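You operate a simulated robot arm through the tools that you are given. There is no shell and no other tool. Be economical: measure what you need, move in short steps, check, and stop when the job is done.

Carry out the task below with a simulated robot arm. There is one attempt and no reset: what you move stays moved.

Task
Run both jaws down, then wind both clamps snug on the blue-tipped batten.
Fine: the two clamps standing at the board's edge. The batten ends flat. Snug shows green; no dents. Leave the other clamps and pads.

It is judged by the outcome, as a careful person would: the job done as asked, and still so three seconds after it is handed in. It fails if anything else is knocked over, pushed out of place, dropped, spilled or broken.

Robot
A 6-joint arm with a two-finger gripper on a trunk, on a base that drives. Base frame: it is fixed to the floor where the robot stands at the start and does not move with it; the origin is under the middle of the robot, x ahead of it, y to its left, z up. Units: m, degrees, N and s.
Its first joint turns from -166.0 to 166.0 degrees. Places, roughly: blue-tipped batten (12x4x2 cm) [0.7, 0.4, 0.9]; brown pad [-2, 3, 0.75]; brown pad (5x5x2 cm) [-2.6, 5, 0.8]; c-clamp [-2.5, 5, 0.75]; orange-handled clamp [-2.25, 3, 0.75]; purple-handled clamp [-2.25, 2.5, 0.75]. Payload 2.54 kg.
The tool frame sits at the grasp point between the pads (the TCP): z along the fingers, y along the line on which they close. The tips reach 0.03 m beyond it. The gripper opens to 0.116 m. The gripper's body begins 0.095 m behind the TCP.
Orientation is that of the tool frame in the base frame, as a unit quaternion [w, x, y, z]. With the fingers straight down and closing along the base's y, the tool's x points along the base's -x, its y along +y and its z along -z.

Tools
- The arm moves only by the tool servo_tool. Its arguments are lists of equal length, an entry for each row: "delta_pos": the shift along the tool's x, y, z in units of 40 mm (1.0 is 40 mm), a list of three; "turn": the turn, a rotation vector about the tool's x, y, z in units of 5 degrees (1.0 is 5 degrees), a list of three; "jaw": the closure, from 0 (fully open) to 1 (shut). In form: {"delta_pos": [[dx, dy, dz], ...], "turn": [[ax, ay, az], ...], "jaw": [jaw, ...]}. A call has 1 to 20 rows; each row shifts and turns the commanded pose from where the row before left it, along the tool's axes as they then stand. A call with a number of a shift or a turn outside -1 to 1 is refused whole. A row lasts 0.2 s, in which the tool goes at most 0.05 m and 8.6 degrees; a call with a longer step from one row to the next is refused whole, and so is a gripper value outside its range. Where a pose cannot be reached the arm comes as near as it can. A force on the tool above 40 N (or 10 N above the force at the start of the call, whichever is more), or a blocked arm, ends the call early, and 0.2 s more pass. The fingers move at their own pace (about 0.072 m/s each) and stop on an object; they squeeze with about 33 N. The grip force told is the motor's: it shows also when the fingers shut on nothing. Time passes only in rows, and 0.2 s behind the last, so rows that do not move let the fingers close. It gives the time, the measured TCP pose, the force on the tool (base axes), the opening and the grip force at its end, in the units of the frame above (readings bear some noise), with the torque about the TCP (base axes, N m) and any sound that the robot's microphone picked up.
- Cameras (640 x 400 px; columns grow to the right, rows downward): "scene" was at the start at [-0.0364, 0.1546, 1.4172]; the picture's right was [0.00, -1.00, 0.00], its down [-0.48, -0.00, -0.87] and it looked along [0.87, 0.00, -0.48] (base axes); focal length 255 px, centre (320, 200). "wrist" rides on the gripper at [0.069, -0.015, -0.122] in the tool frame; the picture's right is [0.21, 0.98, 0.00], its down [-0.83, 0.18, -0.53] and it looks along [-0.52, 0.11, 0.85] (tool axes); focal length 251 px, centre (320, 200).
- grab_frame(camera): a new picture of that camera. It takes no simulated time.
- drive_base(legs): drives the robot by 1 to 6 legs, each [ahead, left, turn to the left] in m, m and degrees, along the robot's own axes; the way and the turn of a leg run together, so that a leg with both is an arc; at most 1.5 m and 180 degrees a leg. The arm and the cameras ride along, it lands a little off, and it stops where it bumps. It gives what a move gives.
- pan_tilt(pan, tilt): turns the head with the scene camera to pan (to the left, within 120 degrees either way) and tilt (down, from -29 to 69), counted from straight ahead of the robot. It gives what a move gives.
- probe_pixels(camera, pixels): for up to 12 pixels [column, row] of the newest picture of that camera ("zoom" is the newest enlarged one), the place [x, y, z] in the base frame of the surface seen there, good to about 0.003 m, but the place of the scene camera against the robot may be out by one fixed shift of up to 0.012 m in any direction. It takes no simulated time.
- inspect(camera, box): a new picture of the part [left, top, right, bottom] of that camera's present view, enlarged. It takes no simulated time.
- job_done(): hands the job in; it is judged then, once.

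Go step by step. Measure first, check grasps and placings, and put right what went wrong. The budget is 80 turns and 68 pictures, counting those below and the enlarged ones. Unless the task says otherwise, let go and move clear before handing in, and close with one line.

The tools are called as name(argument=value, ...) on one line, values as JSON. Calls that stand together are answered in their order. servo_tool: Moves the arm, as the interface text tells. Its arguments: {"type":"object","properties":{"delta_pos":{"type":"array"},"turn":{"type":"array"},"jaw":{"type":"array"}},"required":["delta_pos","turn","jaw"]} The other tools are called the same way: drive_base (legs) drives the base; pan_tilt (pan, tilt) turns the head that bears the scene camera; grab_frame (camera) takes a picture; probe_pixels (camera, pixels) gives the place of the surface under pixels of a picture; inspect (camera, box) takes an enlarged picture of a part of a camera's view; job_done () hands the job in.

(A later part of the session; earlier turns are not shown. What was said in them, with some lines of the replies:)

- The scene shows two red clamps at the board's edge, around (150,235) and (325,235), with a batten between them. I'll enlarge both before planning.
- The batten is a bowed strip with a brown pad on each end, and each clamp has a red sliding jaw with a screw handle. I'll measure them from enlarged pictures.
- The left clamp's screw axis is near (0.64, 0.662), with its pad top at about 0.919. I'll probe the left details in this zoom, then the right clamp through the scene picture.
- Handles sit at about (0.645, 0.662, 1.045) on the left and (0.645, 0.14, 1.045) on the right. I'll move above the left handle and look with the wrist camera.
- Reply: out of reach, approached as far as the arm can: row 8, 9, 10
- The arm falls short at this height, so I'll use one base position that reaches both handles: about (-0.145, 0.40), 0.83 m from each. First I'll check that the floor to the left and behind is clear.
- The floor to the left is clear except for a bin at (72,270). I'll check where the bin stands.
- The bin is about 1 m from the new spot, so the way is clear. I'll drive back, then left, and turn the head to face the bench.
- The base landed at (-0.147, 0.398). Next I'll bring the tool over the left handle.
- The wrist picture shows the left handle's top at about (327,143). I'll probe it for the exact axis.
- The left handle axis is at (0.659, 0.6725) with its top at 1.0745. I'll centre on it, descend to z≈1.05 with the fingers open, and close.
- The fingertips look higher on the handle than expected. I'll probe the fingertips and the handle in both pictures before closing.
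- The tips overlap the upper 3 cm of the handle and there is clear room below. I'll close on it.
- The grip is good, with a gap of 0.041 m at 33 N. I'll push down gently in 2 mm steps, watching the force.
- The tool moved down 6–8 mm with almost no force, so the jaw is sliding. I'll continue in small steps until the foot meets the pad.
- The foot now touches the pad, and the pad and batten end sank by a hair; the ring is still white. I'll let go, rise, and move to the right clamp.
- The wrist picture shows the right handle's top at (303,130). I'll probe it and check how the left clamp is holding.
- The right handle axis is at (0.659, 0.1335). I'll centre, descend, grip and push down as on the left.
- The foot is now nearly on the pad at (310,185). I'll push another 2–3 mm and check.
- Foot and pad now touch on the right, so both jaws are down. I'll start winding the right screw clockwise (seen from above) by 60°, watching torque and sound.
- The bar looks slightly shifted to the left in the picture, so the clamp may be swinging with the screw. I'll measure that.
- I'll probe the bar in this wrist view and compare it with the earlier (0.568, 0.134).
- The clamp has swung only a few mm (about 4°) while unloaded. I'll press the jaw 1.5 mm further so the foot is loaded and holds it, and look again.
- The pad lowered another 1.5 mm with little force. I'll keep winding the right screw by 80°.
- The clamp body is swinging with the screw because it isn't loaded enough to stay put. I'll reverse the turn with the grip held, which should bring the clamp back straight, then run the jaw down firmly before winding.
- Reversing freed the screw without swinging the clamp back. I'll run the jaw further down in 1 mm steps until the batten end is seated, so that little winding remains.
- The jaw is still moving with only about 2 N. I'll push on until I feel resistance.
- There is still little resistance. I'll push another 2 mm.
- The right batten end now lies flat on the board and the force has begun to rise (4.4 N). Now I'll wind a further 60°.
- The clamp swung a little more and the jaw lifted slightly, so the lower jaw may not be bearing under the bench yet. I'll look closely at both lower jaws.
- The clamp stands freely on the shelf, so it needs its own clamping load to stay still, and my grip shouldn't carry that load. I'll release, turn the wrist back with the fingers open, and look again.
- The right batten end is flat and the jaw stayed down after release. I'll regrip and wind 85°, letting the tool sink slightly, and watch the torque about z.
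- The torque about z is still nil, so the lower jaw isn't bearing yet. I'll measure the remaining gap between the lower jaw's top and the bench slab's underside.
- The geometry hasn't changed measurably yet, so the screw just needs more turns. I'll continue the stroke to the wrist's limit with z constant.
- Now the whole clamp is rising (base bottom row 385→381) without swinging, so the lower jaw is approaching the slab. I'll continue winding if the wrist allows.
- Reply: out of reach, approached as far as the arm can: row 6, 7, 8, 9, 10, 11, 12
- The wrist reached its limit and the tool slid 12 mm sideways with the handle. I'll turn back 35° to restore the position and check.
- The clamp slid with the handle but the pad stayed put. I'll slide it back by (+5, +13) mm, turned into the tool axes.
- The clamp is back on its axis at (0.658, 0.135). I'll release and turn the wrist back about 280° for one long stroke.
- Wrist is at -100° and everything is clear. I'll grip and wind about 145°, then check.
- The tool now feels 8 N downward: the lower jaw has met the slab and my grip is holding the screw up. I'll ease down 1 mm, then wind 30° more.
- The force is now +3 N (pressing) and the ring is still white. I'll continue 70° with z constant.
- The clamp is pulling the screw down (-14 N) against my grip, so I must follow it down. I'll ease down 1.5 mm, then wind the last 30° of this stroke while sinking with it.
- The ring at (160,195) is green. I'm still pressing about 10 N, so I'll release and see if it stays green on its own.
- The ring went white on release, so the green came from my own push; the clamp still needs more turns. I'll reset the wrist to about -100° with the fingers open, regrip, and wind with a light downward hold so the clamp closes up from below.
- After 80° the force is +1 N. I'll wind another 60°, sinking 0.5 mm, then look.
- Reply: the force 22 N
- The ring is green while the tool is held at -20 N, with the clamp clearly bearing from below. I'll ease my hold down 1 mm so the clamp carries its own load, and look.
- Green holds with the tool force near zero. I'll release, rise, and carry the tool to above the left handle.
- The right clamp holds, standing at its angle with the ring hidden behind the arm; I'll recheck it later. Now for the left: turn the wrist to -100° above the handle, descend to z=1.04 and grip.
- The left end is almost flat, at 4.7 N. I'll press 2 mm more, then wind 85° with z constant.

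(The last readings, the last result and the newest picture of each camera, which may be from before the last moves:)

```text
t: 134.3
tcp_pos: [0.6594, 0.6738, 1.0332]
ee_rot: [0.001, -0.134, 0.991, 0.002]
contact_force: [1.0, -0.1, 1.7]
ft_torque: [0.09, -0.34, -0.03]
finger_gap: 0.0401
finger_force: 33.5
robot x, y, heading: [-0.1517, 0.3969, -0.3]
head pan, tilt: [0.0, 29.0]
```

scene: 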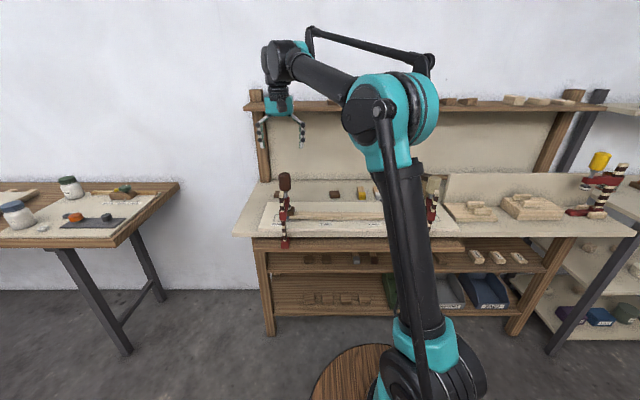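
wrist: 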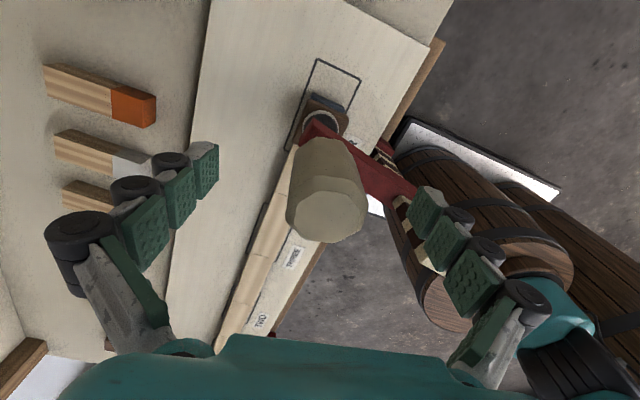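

The force eased to 1.7 N. I'll wind 90° more with slight sinking.

servo_tool(delta_pos=[[0, 0, 0.002], [0, 0, 0.002], [0, 0, 0.002], [0, 0, 0.002], [0, 0, 0.002], [0, 0, 0.002], [0, 0, 0.002], [0, 0, 0.002], [0, 0, 0.002], [0, 0, 0.002]], turn=[[0, 0, 1], [0, 0, 1], [0, 0, 1], [0, 0, 1], [0, 0, 1], [0, 0, 1], [0, 0, 1], [0, 0, 1], [0, 0, 1], [0, 0, 1]], jaw=[1, 1, 1, 1, 1, 1, 1, 1, 1, 1])

servo_tool(delta_pos=[[0, 0, 0.002], [0, 0, 0.002], [0, 0, 0.002], [0, 0, 0.002], [0, 0, 0.002], [0, 0, 0.002], [0, 0, 0.002], [0, 0, 0.002]], turn=[[0, 0, 1], [0, 0, 1], [0, 0, 1], [0, 0, 1], [0, 0, 1], [0, 0, 1], [0, 0, 1], [0, 0, 1]], jaw=[1, 1, 1, 1, 1, 1, 1, 1])

inspect(camera="scene", box=[260, 180, 320, 255])

```text
t: 136.5
tcp_pos: [0.6591, 0.6732, 1.0318]
ee_rot: [0.0, 0.296, 0.955, 0.003]
contact_force: [-1.0, 0.5, 3.8]
ft_torque: [0.08, -0.17, 0.04]
finger_gap: 0.0399
finger_force: 32.8
robot x, y, heading: [-0.1455, 0.3967, -0.0]
head pan, tilt: [0.0, 29.0]
```

```text
t: 138.3
tcp_pos: [0.659, 0.6731, 1.0308]
ee_rot: [-0.001, 0.605, 0.796, 0.002]
contact_force: [1.2, -0.8, 7.0]
ft_torque: [-0.12, -0.46, -0.01]
finger_gap: 0.0399
finger_force: 32.8
robot x, y, heading: [-0.1461, 0.3986, -0.2]
head pan, tilt: [0.0, 29.0]
```

```text
5.33 times, centred on (290, 218) of scene
```

zoom: 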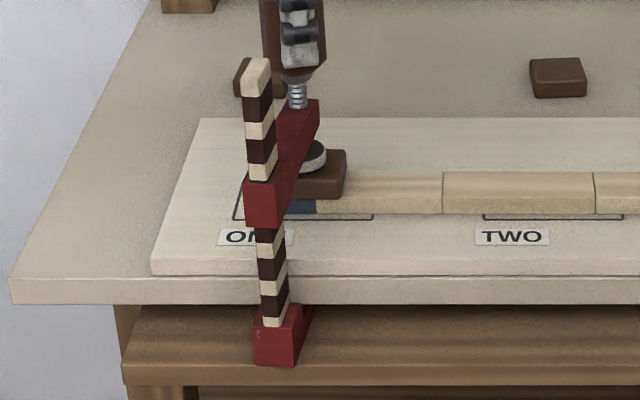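

The batten end is flat and the ring is still white. I'll continue 100° in two parts with z constant, watching the force.

servo_tool(delta_pos=[[0, 0, 0], [0, 0, 0], [0, 0, 0], [0, 0, 0], [0, 0, 0], [0, 0, 0], [0, 0, 0], [0, 0, 0], [0, 0, 0], [0, 0, 0], [0, 0, 0], [0, 0, 0]], turn=[[0, 0, 1], [0, 0, 1], [0, 0, 1], [0, 0, 1], [0, 0, 1], [0, 0, 1], [0, 0, 1], [0, 0, 1], [0, 0, 1], [0, 0, 1], [0, 0, 1], [0, 0, 1]], jaw=[1, 1, 1, 1, 1, 1, 1, 1, 1, 1, 1, 1])

servo_tool(delta_pos=[[0, 0, 0.001], [0, 0, 0.001], [0, 0, 0.001], [0, 0, 0.001], [0, 0, 0.001], [0, 0, 0.001], [0, 0, 0.001], [0, 0, 0.001], [0, 0, 0]], turn=[[0, 0, 1], [0, 0, 1], [0, 0, 1], [0, 0, 1], [0, 0, 1], [0, 0, 1], [0, 0, 1], [0, 0, 1], [0, 0, 0]], jaw=[1, 1, 1, 1, 1, 1, 1, 1, 1])

```text
t: 140.9
tcp_pos: [0.6582, 0.6736, 1.0305]
ee_rot: [-0.001, 0.922, 0.387, 0.002]
contact_force: [-0.5, -1.2, 4.1]
ft_torque: [-0.14, -0.21, 0.01]
finger_gap: 0.0397
finger_force: 32.8
robot x, y, heading: [-0.1469, 0.3996, -0.3]
head pan, tilt: [0.0, 29.0]
```

```text
t: 142.9
tcp_pos: [0.6655, 0.6606, 1.0301]
ee_rot: [-0.005, 0.956, 0.293, 0.001]
contact_force: [-6.9, 6.0, 5.5]
ft_torque: [0.6, 0.75, 0.03]
finger_gap: 0.0394
finger_force: 33.1
out of reach, approached as far as the arm can: row 3, 4, 5, 6, 7, 8
robot x, y, heading: [-0.1489, 0.4013, -0.0]
head pan, tilt: [0.0, 29.0]
```

The wrist limit comes sooner on this side (about 145°) and dragged the handle by (+6.5, -13) mm. I'll turn back 20° and slide it back.

servo_tool(delta_pos=[[0, 0, 0], [0, 0, 0], [0, 0, 0], [0, 0, 0], [0.042, -0.08, 0], [0.042, -0.08, 0], [0.042, -0.08, 0], [0.042, -0.08, 0], [0, 0, 0], [0, 0, 0]], turn=[[0, 0, -1], [0, 0, -1], [0, 0, -1], [0, 0, -1], [0, 0, 0], [0, 0, 0], [0, 0, 0], [0, 0, 0], [0, 0, 0], [0, 0, 0]], jaw=[1, 1, 1, 1, 1, 1, 1, 1, 1, 1])

inspect(camera="scene", box=[260, 180, 320, 255])

```text
t: 145.1
tcp_pos: [0.6582, 0.6731, 1.0314]
ee_rot: [-0.005, 0.89, 0.455, 0.002]
contact_force: [2.1, -1.1, 2.5]
ft_torque: [-0.17, -0.35, 0.05]
finger_gap: 0.039
finger_force: 33.3
robot x, y, heading: [-0.1501, 0.3993, -0.1]
head pan, tilt: [0.0, 29.0]
```

```text
5.33 times, centred on (290, 218) of scene
```

zoom: 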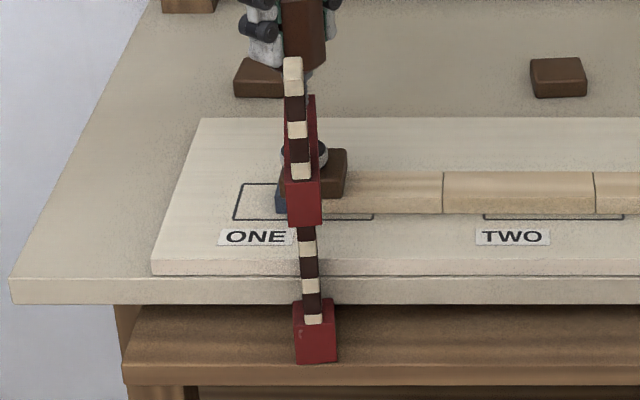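

The left clamp is back on its axis and happens to be nearly straight; pad and batten are unmoved. I'll release and turn the wrist back 275° for the next long stroke.

servo_tool(delta_pos=[[0, 0, 0], [0, 0, 0], [0, 0, 0], [0, 0, 0], [0, 0, 0], [0, 0, 0], [0, 0, 0], [0, 0, 0], [0, 0, 0], [0, 0, 0], [0, 0, 0], [0, 0, 0], [0, 0, 0], [0, 0, 0], [0, 0, 0], [0, 0, 0], [0, 0, 0], [0, 0, 0], [0, 0, 0], [0, 0, 0]], turn=[[0, 0, 0], [0, 0, 0], [0, 0, 0], [0, 0, -1], [0, 0, -1], [0, 0, -1], [0, 0, -1], [0, 0, -1], [0, 0, -1], [0, 0, -1], [0, 0, -1], [0, 0, -1], [0, 0, -1], [0, 0, -1], [0, 0, -1], [0, 0, -1], [0, 0, -1], [0, 0, -1], [0, 0, -1], [0, 0, -1]], jaw=[0.5, 0, 0, 0, 0, 0, 0, 0, 0, 0, 0, 0, 0, 0, 0, 0, 0, 0, 0, 0])

servo_tool(delta_pos=[[0, 0, 0], [0, 0, 0], [0, 0, 0], [0, 0, 0], [0, 0, 0], [0, 0, 0], [0, 0, 0], [0, 0, 0], [0, 0, 0], [0, 0, 0], [0, 0, 0], [0, 0, 0], [0, 0, 0], [0, 0, 0], [0, 0, 0], [0, 0, 0], [0, 0, 0], [0, 0, 0], [0, 0, 0], [0, 0, 0]], turn=[[0, 0, -1], [0, 0, -1], [0, 0, -1], [0, 0, -1], [0, 0, -1], [0, 0, -1], [0, 0, -1], [0, 0, -1], [0, 0, -1], [0, 0, -1], [0, 0, -1], [0, 0, -1], [0, 0, -1], [0, 0, -1], [0, 0, -1], [0, 0, -1], [0, 0, -1], [0, 0, -1], [0, 0, -1], [0, 0, -1]], jaw=[0, 0, 0, 0, 0, 0, 0, 0, 0, 0, 0, 0, 0, 0, 0, 0, 0, 0, 0, 0])

servo_tool(delta_pos=[[0, 0, 0], [0, 0, 0], [0, 0, 0], [0, 0, 0], [0, 0, 0], [0, 0, 0], [0, 0, 0], [0, 0, 0], [0, 0, 0], [0, 0, 0], [0, 0, 0], [0, 0, 0], [0, 0, 0], [0, 0, 0], [0, 0, 0], [0, 0, 0], [0, 0, 0], [0, 0, 0]], turn=[[0, 0, -1], [0, 0, -1], [0, 0, -1], [0, 0, -1], [0, 0, -1], [0, 0, -1], [0, 0, -1], [0, 0, -1], [0, 0, -1], [0, 0, -1], [0, 0, -1], [0, 0, -1], [0, 0, -1], [0, 0, -1], [0, 0, -1], [0, 0, -1], [0, 0, -1], [0, 0, 0]], jaw=[0, 0, 0, 0, 0, 0, 0, 0, 0, 0, 0, 0, 0, 0, 0, 0, 0, 0])

```text
t: 149.3
tcp_pos: [0.6582, 0.6733, 1.0322]
ee_rot: [-0.003, 0.349, 0.937, 0.005]
contact_force: [0.6, -0.5, -0.2]
ft_torque: [0.0, -0.02, 0.04]
finger_gap: 0.1162
finger_force: 0.0
robot x, y, heading: [-0.1479, 0.3976, 0.2]
head pan, tilt: [0.0, 29.0]
```

```text
t: 153.5
tcp_pos: [0.6588, 0.6731, 1.0303]
ee_rot: [0.003, -0.493, 0.87, 0.005]
contact_force: [0.0, 0.1, 0.6]
ft_torque: [-0.05, -0.03, 0.03]
finger_gap: 0.1158
finger_force: 0.1
robot x, y, heading: [-0.1517, 0.3939, 0.0]
head pan, tilt: [0.0, 29.0]
```

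```text
t: 157.3
tcp_pos: [0.6586, 0.6737, 1.03]
ee_rot: [-0.004, 0.951, -0.309, -0.002]
contact_force: [-0.1, 0.4, -0.4]
ft_torque: [0.0, 0.01, 0.04]
finger_gap: 0.1158
finger_force: 0.2
robot x, y, heading: [-0.1464, 0.3972, -0.2]
head pan, tilt: [0.0, 29.0]
```

Wrist is at -144° with no contact. I'll grip, press 0.5 mm, and wind 75° then 50°.

servo_tool(delta_pos=[[0, 0, 0], [0, 0, 0], [0, 0, 0], [0, 0, 0.0125], [0, 0, 0], [0, 0, 0], [0, 0, 0], [0, 0, 0], [0, 0, 0], [0, 0, 0], [0, 0, 0], [0, 0, 0], [0, 0, 0], [0, 0, 0], [0, 0, 0], [0, 0, 0], [0, 0, 0], [0, 0, 0], [0, 0, 0]], turn=[[0, 0, 0], [0, 0, 0], [0, 0, 0], [0, 0, 0], [0, 0, 1], [0, 0, 1], [0, 0, 1], [0, 0, 1], [0, 0, 1], [0, 0, 1], [0, 0, 1], [0, 0, 1], [0, 0, 1], [0, 0, 1], [0, 0, 1], [0, 0, 1], [0, 0, 1], [0, 0, 1], [0, 0, 1]], jaw=[0.7, 1, 1, 1, 1, 1, 1, 1, 1, 1, 1, 1, 1, 1, 1, 1, 1, 1, 1])

servo_tool(delta_pos=[[0, 0, 0], [0, 0, 0], [0, 0, 0], [0, 0, 0], [0, 0, 0], [0, 0, 0], [0, 0, 0], [0, 0, 0], [0, 0, 0], [0, 0, 0]], turn=[[0, 0, 1], [0, 0, 1], [0, 0, 1], [0, 0, 1], [0, 0, 1], [0, 0, 1], [0, 0, 1], [0, 0, 1], [0, 0, 1], [0, 0, 1]], jaw=[1, 1, 1, 1, 1, 1, 1, 1, 1, 1])

```text
t: 161.3
tcp_pos: [0.6594, 0.6726, 1.0295]
ee_rot: [0.003, -0.566, 0.825, 0.005]
contact_force: [0.8, 3.8, 2.2]
ft_torque: [0.72, -0.45, 0.04]
finger_gap: 0.038
finger_force: 32.7
robot x, y, heading: [-0.1462, 0.401, -0.1]
head pan, tilt: [0.0, 29.0]
```

```text
t: 163.5
tcp_pos: [0.6594, 0.6726, 1.029]
ee_rot: [0.001, -0.164, 0.986, 0.005]
contact_force: [1.3, -4.6, -20.9]
ft_torque: [-0.44, -0.89, 0.05]
finger_gap: 0.0381
finger_force: 32.6
robot x, y, heading: [-0.1467, 0.4005, -0.4]
head pan, tilt: [0.0, 29.0]
```

The force is at -21 N, as on the right when it went green. I'll ease my hold down 1 mm and look.

servo_tool(delta_pos=[[0, 0, 0.0125], [0, 0, 0.0125], [0, 0, 0]], turn=[[0, 0, 0], [0, 0, 0], [0, 0, 0]], jaw=[1, 1, 1])

inspect(camera="scene", box=[265, 190, 315, 255])

```text
t: 164.3
tcp_pos: [0.659, 0.6723, 1.0284]
ee_rot: [0.002, -0.165, 0.986, 0.006]
contact_force: [0.7, -3.7, -0.5]
ft_torque: [-0.54, -0.61, 0.03]
finger_gap: 0.0378
finger_force: 33.0
robot x, y, heading: [-0.1438, 0.3966, -0.2]
head pan, tilt: [0.0, 29.0]
```

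```text
6.15 times, centred on (290, 222) of scene
```

zoom: 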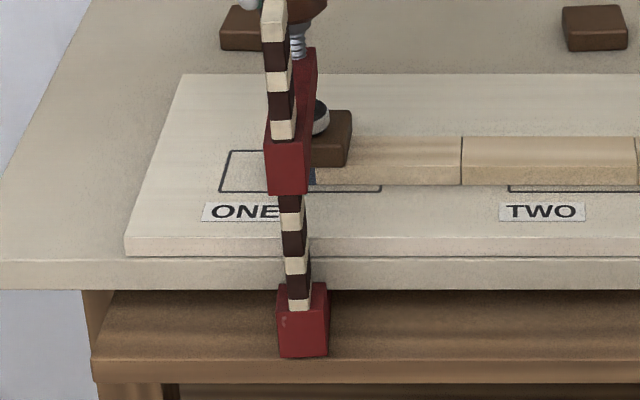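

The ring is still white, with near-zero tool force. I'll wind 20° more, following down slightly, and look.

servo_tool(delta_pos=[[0, 0, 0.002], [0, 0, 0.002], [0, 0, 0.002], [0, 0, 0.002], [0, 0, 0], [0, 0, 0]], turn=[[0, 0, 1], [0, 0, 1], [0, 0, 1], [0, 0, 1], [0, 0, 0], [0, 0, 0]], jaw=[1, 1, 1, 1, 1, 1])

inspect(camera="scene", box=[275, 195, 305, 225])

```text
t: 165.7
tcp_pos: [0.6582, 0.6731, 1.0288]
ee_rot: [0.0, 0.008, 1.0, 0.005]
contact_force: [-0.7, -0.3, 9.0]
ft_torque: [0.03, -0.37, 0.01]
finger_gap: 0.038
finger_force: 32.6
robot x, y, heading: [-0.1477, 0.4013, -0.1]
head pan, tilt: [0.0, 29.0]
```

```text
13.33 times, centred on (290, 210) of scene
```

zoom: 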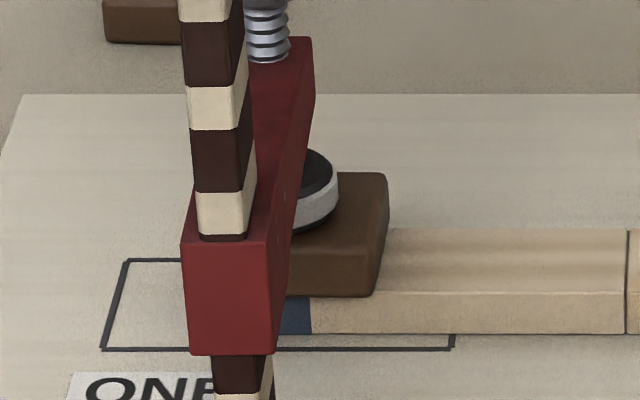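

The force is +9 N and the ring white. I'll wind 30° more at constant z and read the force.

servo_tool(delta_pos=[[0, 0, 0], [0, 0, 0], [0, 0, 0], [0, 0, 0], [0, 0, 0], [0, 0, 0], [0, 0, 0]], turn=[[0, 0, 1], [0, 0, 1], [0, 0, 1], [0, 0, 1], [0, 0, 1], [0, 0, 1], [0, 0, 0]], jaw=[1, 1, 1, 1, 1, 1, 1])

```text
t: 167.3
tcp_pos: [0.6598, 0.6729, 1.029]
ee_rot: [-0.001, 0.268, 0.963, 0.005]
contact_force: [1.0, -4.4, 0.0]
ft_torque: [-0.84, -0.81, 0.04]
finger_gap: 0.0378
finger_force: 33.1
robot x, y, heading: [-0.148, 0.3987, -0.2]
head pan, tilt: [0.0, 29.0]
```

The force fell from 9 to 0 N as the screw advanced. I'll wind another 25° at constant z.

servo_tool(delta_pos=[[0, 0, 0], [0, 0, 0], [0, 0, 0], [0, 0, 0], [0, 0, 0], [0, 0, 0]], turn=[[0, 0, 1], [0, 0, 1], [0, 0, 1], [0, 0, 1], [0, 0, 1], [0, 0, 0]], jaw=[1, 1, 1, 1, 1, 1])

inspect(camera="scene", box=[270, 195, 310, 250])

```text
t: 168.7
tcp_pos: [0.6608, 0.6737, 1.0297]
ee_rot: [-0.002, 0.47, 0.883, 0.005]
contact_force: [-1.1, -5.1, -5.0]
ft_torque: [-0.93, -0.4, 0.06]
finger_gap: 0.0379
finger_force: 33.2
robot x, y, heading: [-0.1469, 0.3978, -0.2]
head pan, tilt: [0.0, 29.0]
```

```text
7.27 times, centred on (290, 222) of scene
```

zoom: 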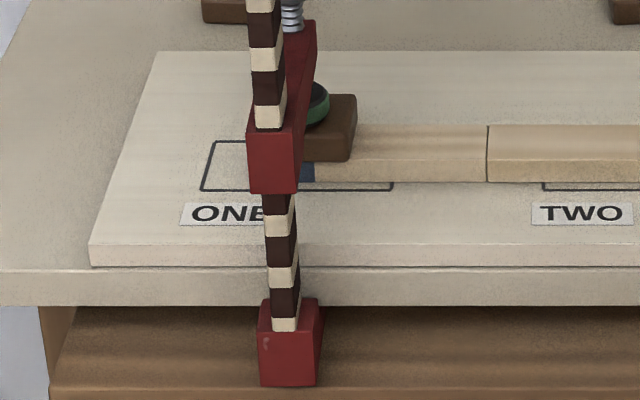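

The left ring is green at (315,105) with the tool at only -5 N. I'll release and check that it stays green.

servo_tool(delta_pos=[[0, 0, 0], [0, 0, 0], [0, 0, 0], [0, 0, 0], [0, 0, 0]], turn=[[0, 0, 0], [0, 0, 0], [0, 0, 0], [0, 0, 0], [0, 0, 0]], jaw=[0.5, 0.2, 0, 0, 0])

inspect(camera="scene", box=[270, 195, 310, 250])

```text
t: 169.9
tcp_pos: [0.6594, 0.6735, 1.0279]
ee_rot: [-0.003, 0.469, 0.883, 0.005]
contact_force: [0.4, 0.2, 0.2]
ft_torque: [-0.01, 0.0, -0.01]
finger_gap: 0.1159
finger_force: 0.1
robot x, y, heading: [-0.147, 0.3976, -0.1]
head pan, tilt: [0.0, 29.0]
```

```text
7.27 times, centred on (290, 222) of scene
```

zoom: 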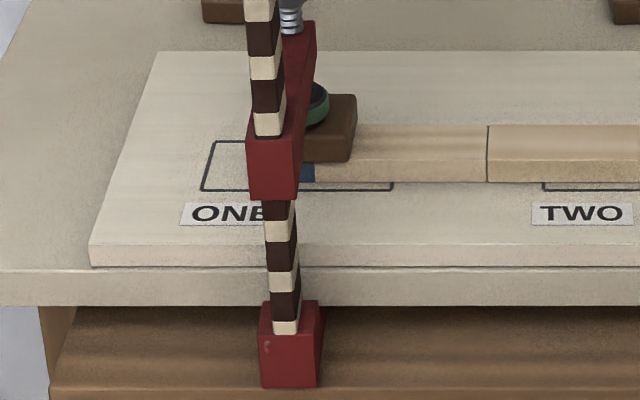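

Green holds after release. I'll rise clear, straighten the wrist, and move back to the right, where the scene camera can see the right ring.

servo_tool(delta_pos=[[0, 0, -0.7], [0, 0, -0.9], [0, 0, -0.9], [0, 0, -0.9], [0, 0, -0.6], [0, 0, 0], [0, 0, 0], [0, 0, 0], [0, 0, 0], [0, 0, 0], [0, 0, 0], [0, 0, 0], [0, 0, 0], [0, 0, 0], [0, 0, 0], [0, 0, 0], [0, 0, 0]], turn=[[0, 0, 0], [0, 0, 0], [0, 0, 0], [0, 0, 0], [0, 0, 0], [0, 0, -1], [0, 0, -1], [0, 0, -1], [0, 0, -1], [0, 0, -1], [0, 0, -1], [0, 0, -1], [0, 0, -1], [0, 0, -1], [0, 0, -1], [0, 0, -1], [0, 0, 0]], jaw=[0, 0, 0, 0, 0, 0, 0, 0, 0, 0, 0, 0, 0, 0, 0, 0, 0])

servo_tool(delta_pos=[[0, -0.95, 0], [0, -0.95, 0], [0, -0.95, 0], [0, -0.95, 0], [0, -0.95, 0], [0, -0.95, 0], [0, -0.95, 0], [0, -0.95, 0], [0, -0.95, 0], [0, -0.95, 0], [0, -0.95, 0], [0, -0.95, 0], [0, -0.95, 0], [0, 0, 0], [0, 0, 0]], turn=[[0, 0, 0], [0, 0, 0], [0, 0, 0], [0, 0, 0], [0, 0, 0], [0, 0, 0], [0, 0, 0], [0, 0, 0], [0, 0, 0], [0, 0, 0], [0, 0, 0], [0, 0, 0], [0, 0, 0], [0, 0, 0], [0, 0, 0]], jaw=[0, 0, 0, 0, 0, 0, 0, 0, 0, 0, 0, 0, 0, 0, 0])

inspect(camera="scene", box=[260, 165, 470, 260])

```text
t: 173.5
tcp_pos: [0.6591, 0.671, 1.1887]
ee_rot: [0.0, 0.008, 1.0, 0.005]
contact_force: [-0.9, 0.2, -0.4]
ft_torque: [0.01, 0.01, 0.01]
finger_gap: 0.116
finger_force: 0.1
robot x, y, heading: [-0.1464, 0.3974, -0.1]
head pan, tilt: [0.0, 29.0]
```

```text
t: 176.7
tcp_pos: [0.6508, 0.1755, 1.1838]
ee_rot: [0.0, 0.009, 1.0, 0.005]
contact_force: [0.3, 0.3, 0.6]
ft_torque: [0.01, 0.01, -0.03]
finger_gap: 0.116
finger_force: 0.0
robot x, y, heading: [-0.1497, 0.3942, -0.3]
head pan, tilt: [0.0, 29.0]
```

```text
3.05 times, centred on (365, 212) of scene
```

zoom: 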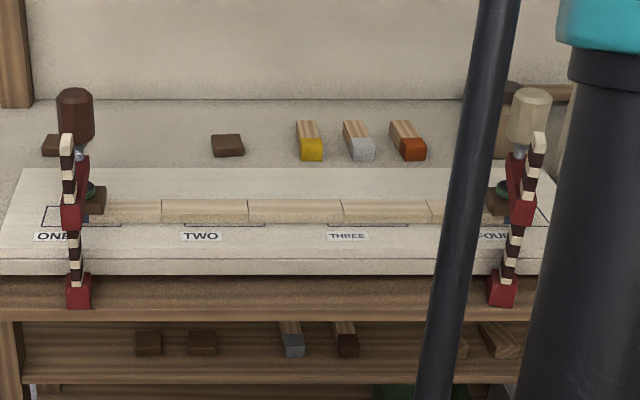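

Both rings look green and the batten lies flat. I'll confirm with one close-up of each end.

inspect(camera="scene", box=[410, 195, 450, 255])

inspect(camera="scene", box=[265, 195, 345, 250])

```text
6.67 times, centred on (430, 225) of scene
```

zoom: 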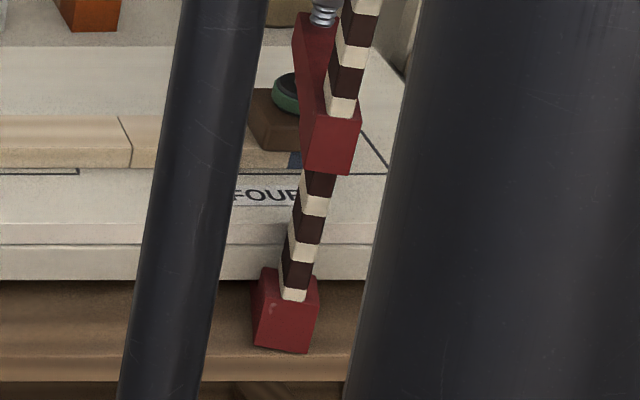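

```text
7.27 times, centred on (305, 222) of scene
```

zoom: 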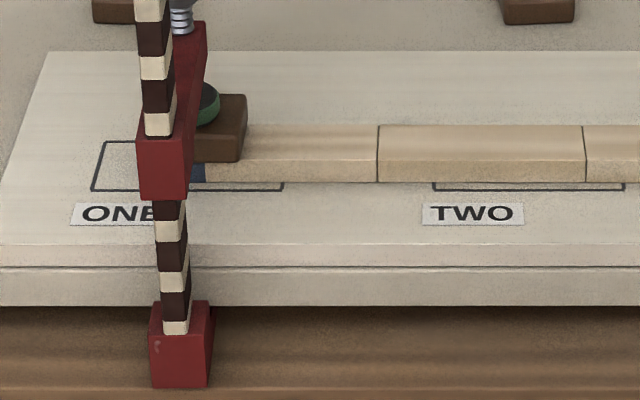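

Both rings are green, the batten is flat at both ends, the pads are in place, and the gripper is open and clear. I'm handing in.

job_done()

```text
The job is handed in.
```

I ran both jaws down and wound both clamps snug on the blue-tipped batten. Both rings stayed green after I let go, the batten lies flat, I saw no dents, and the other clamps and pads were left alone. The right clamp stands turned a little on its screw, because it swung while I wound it.
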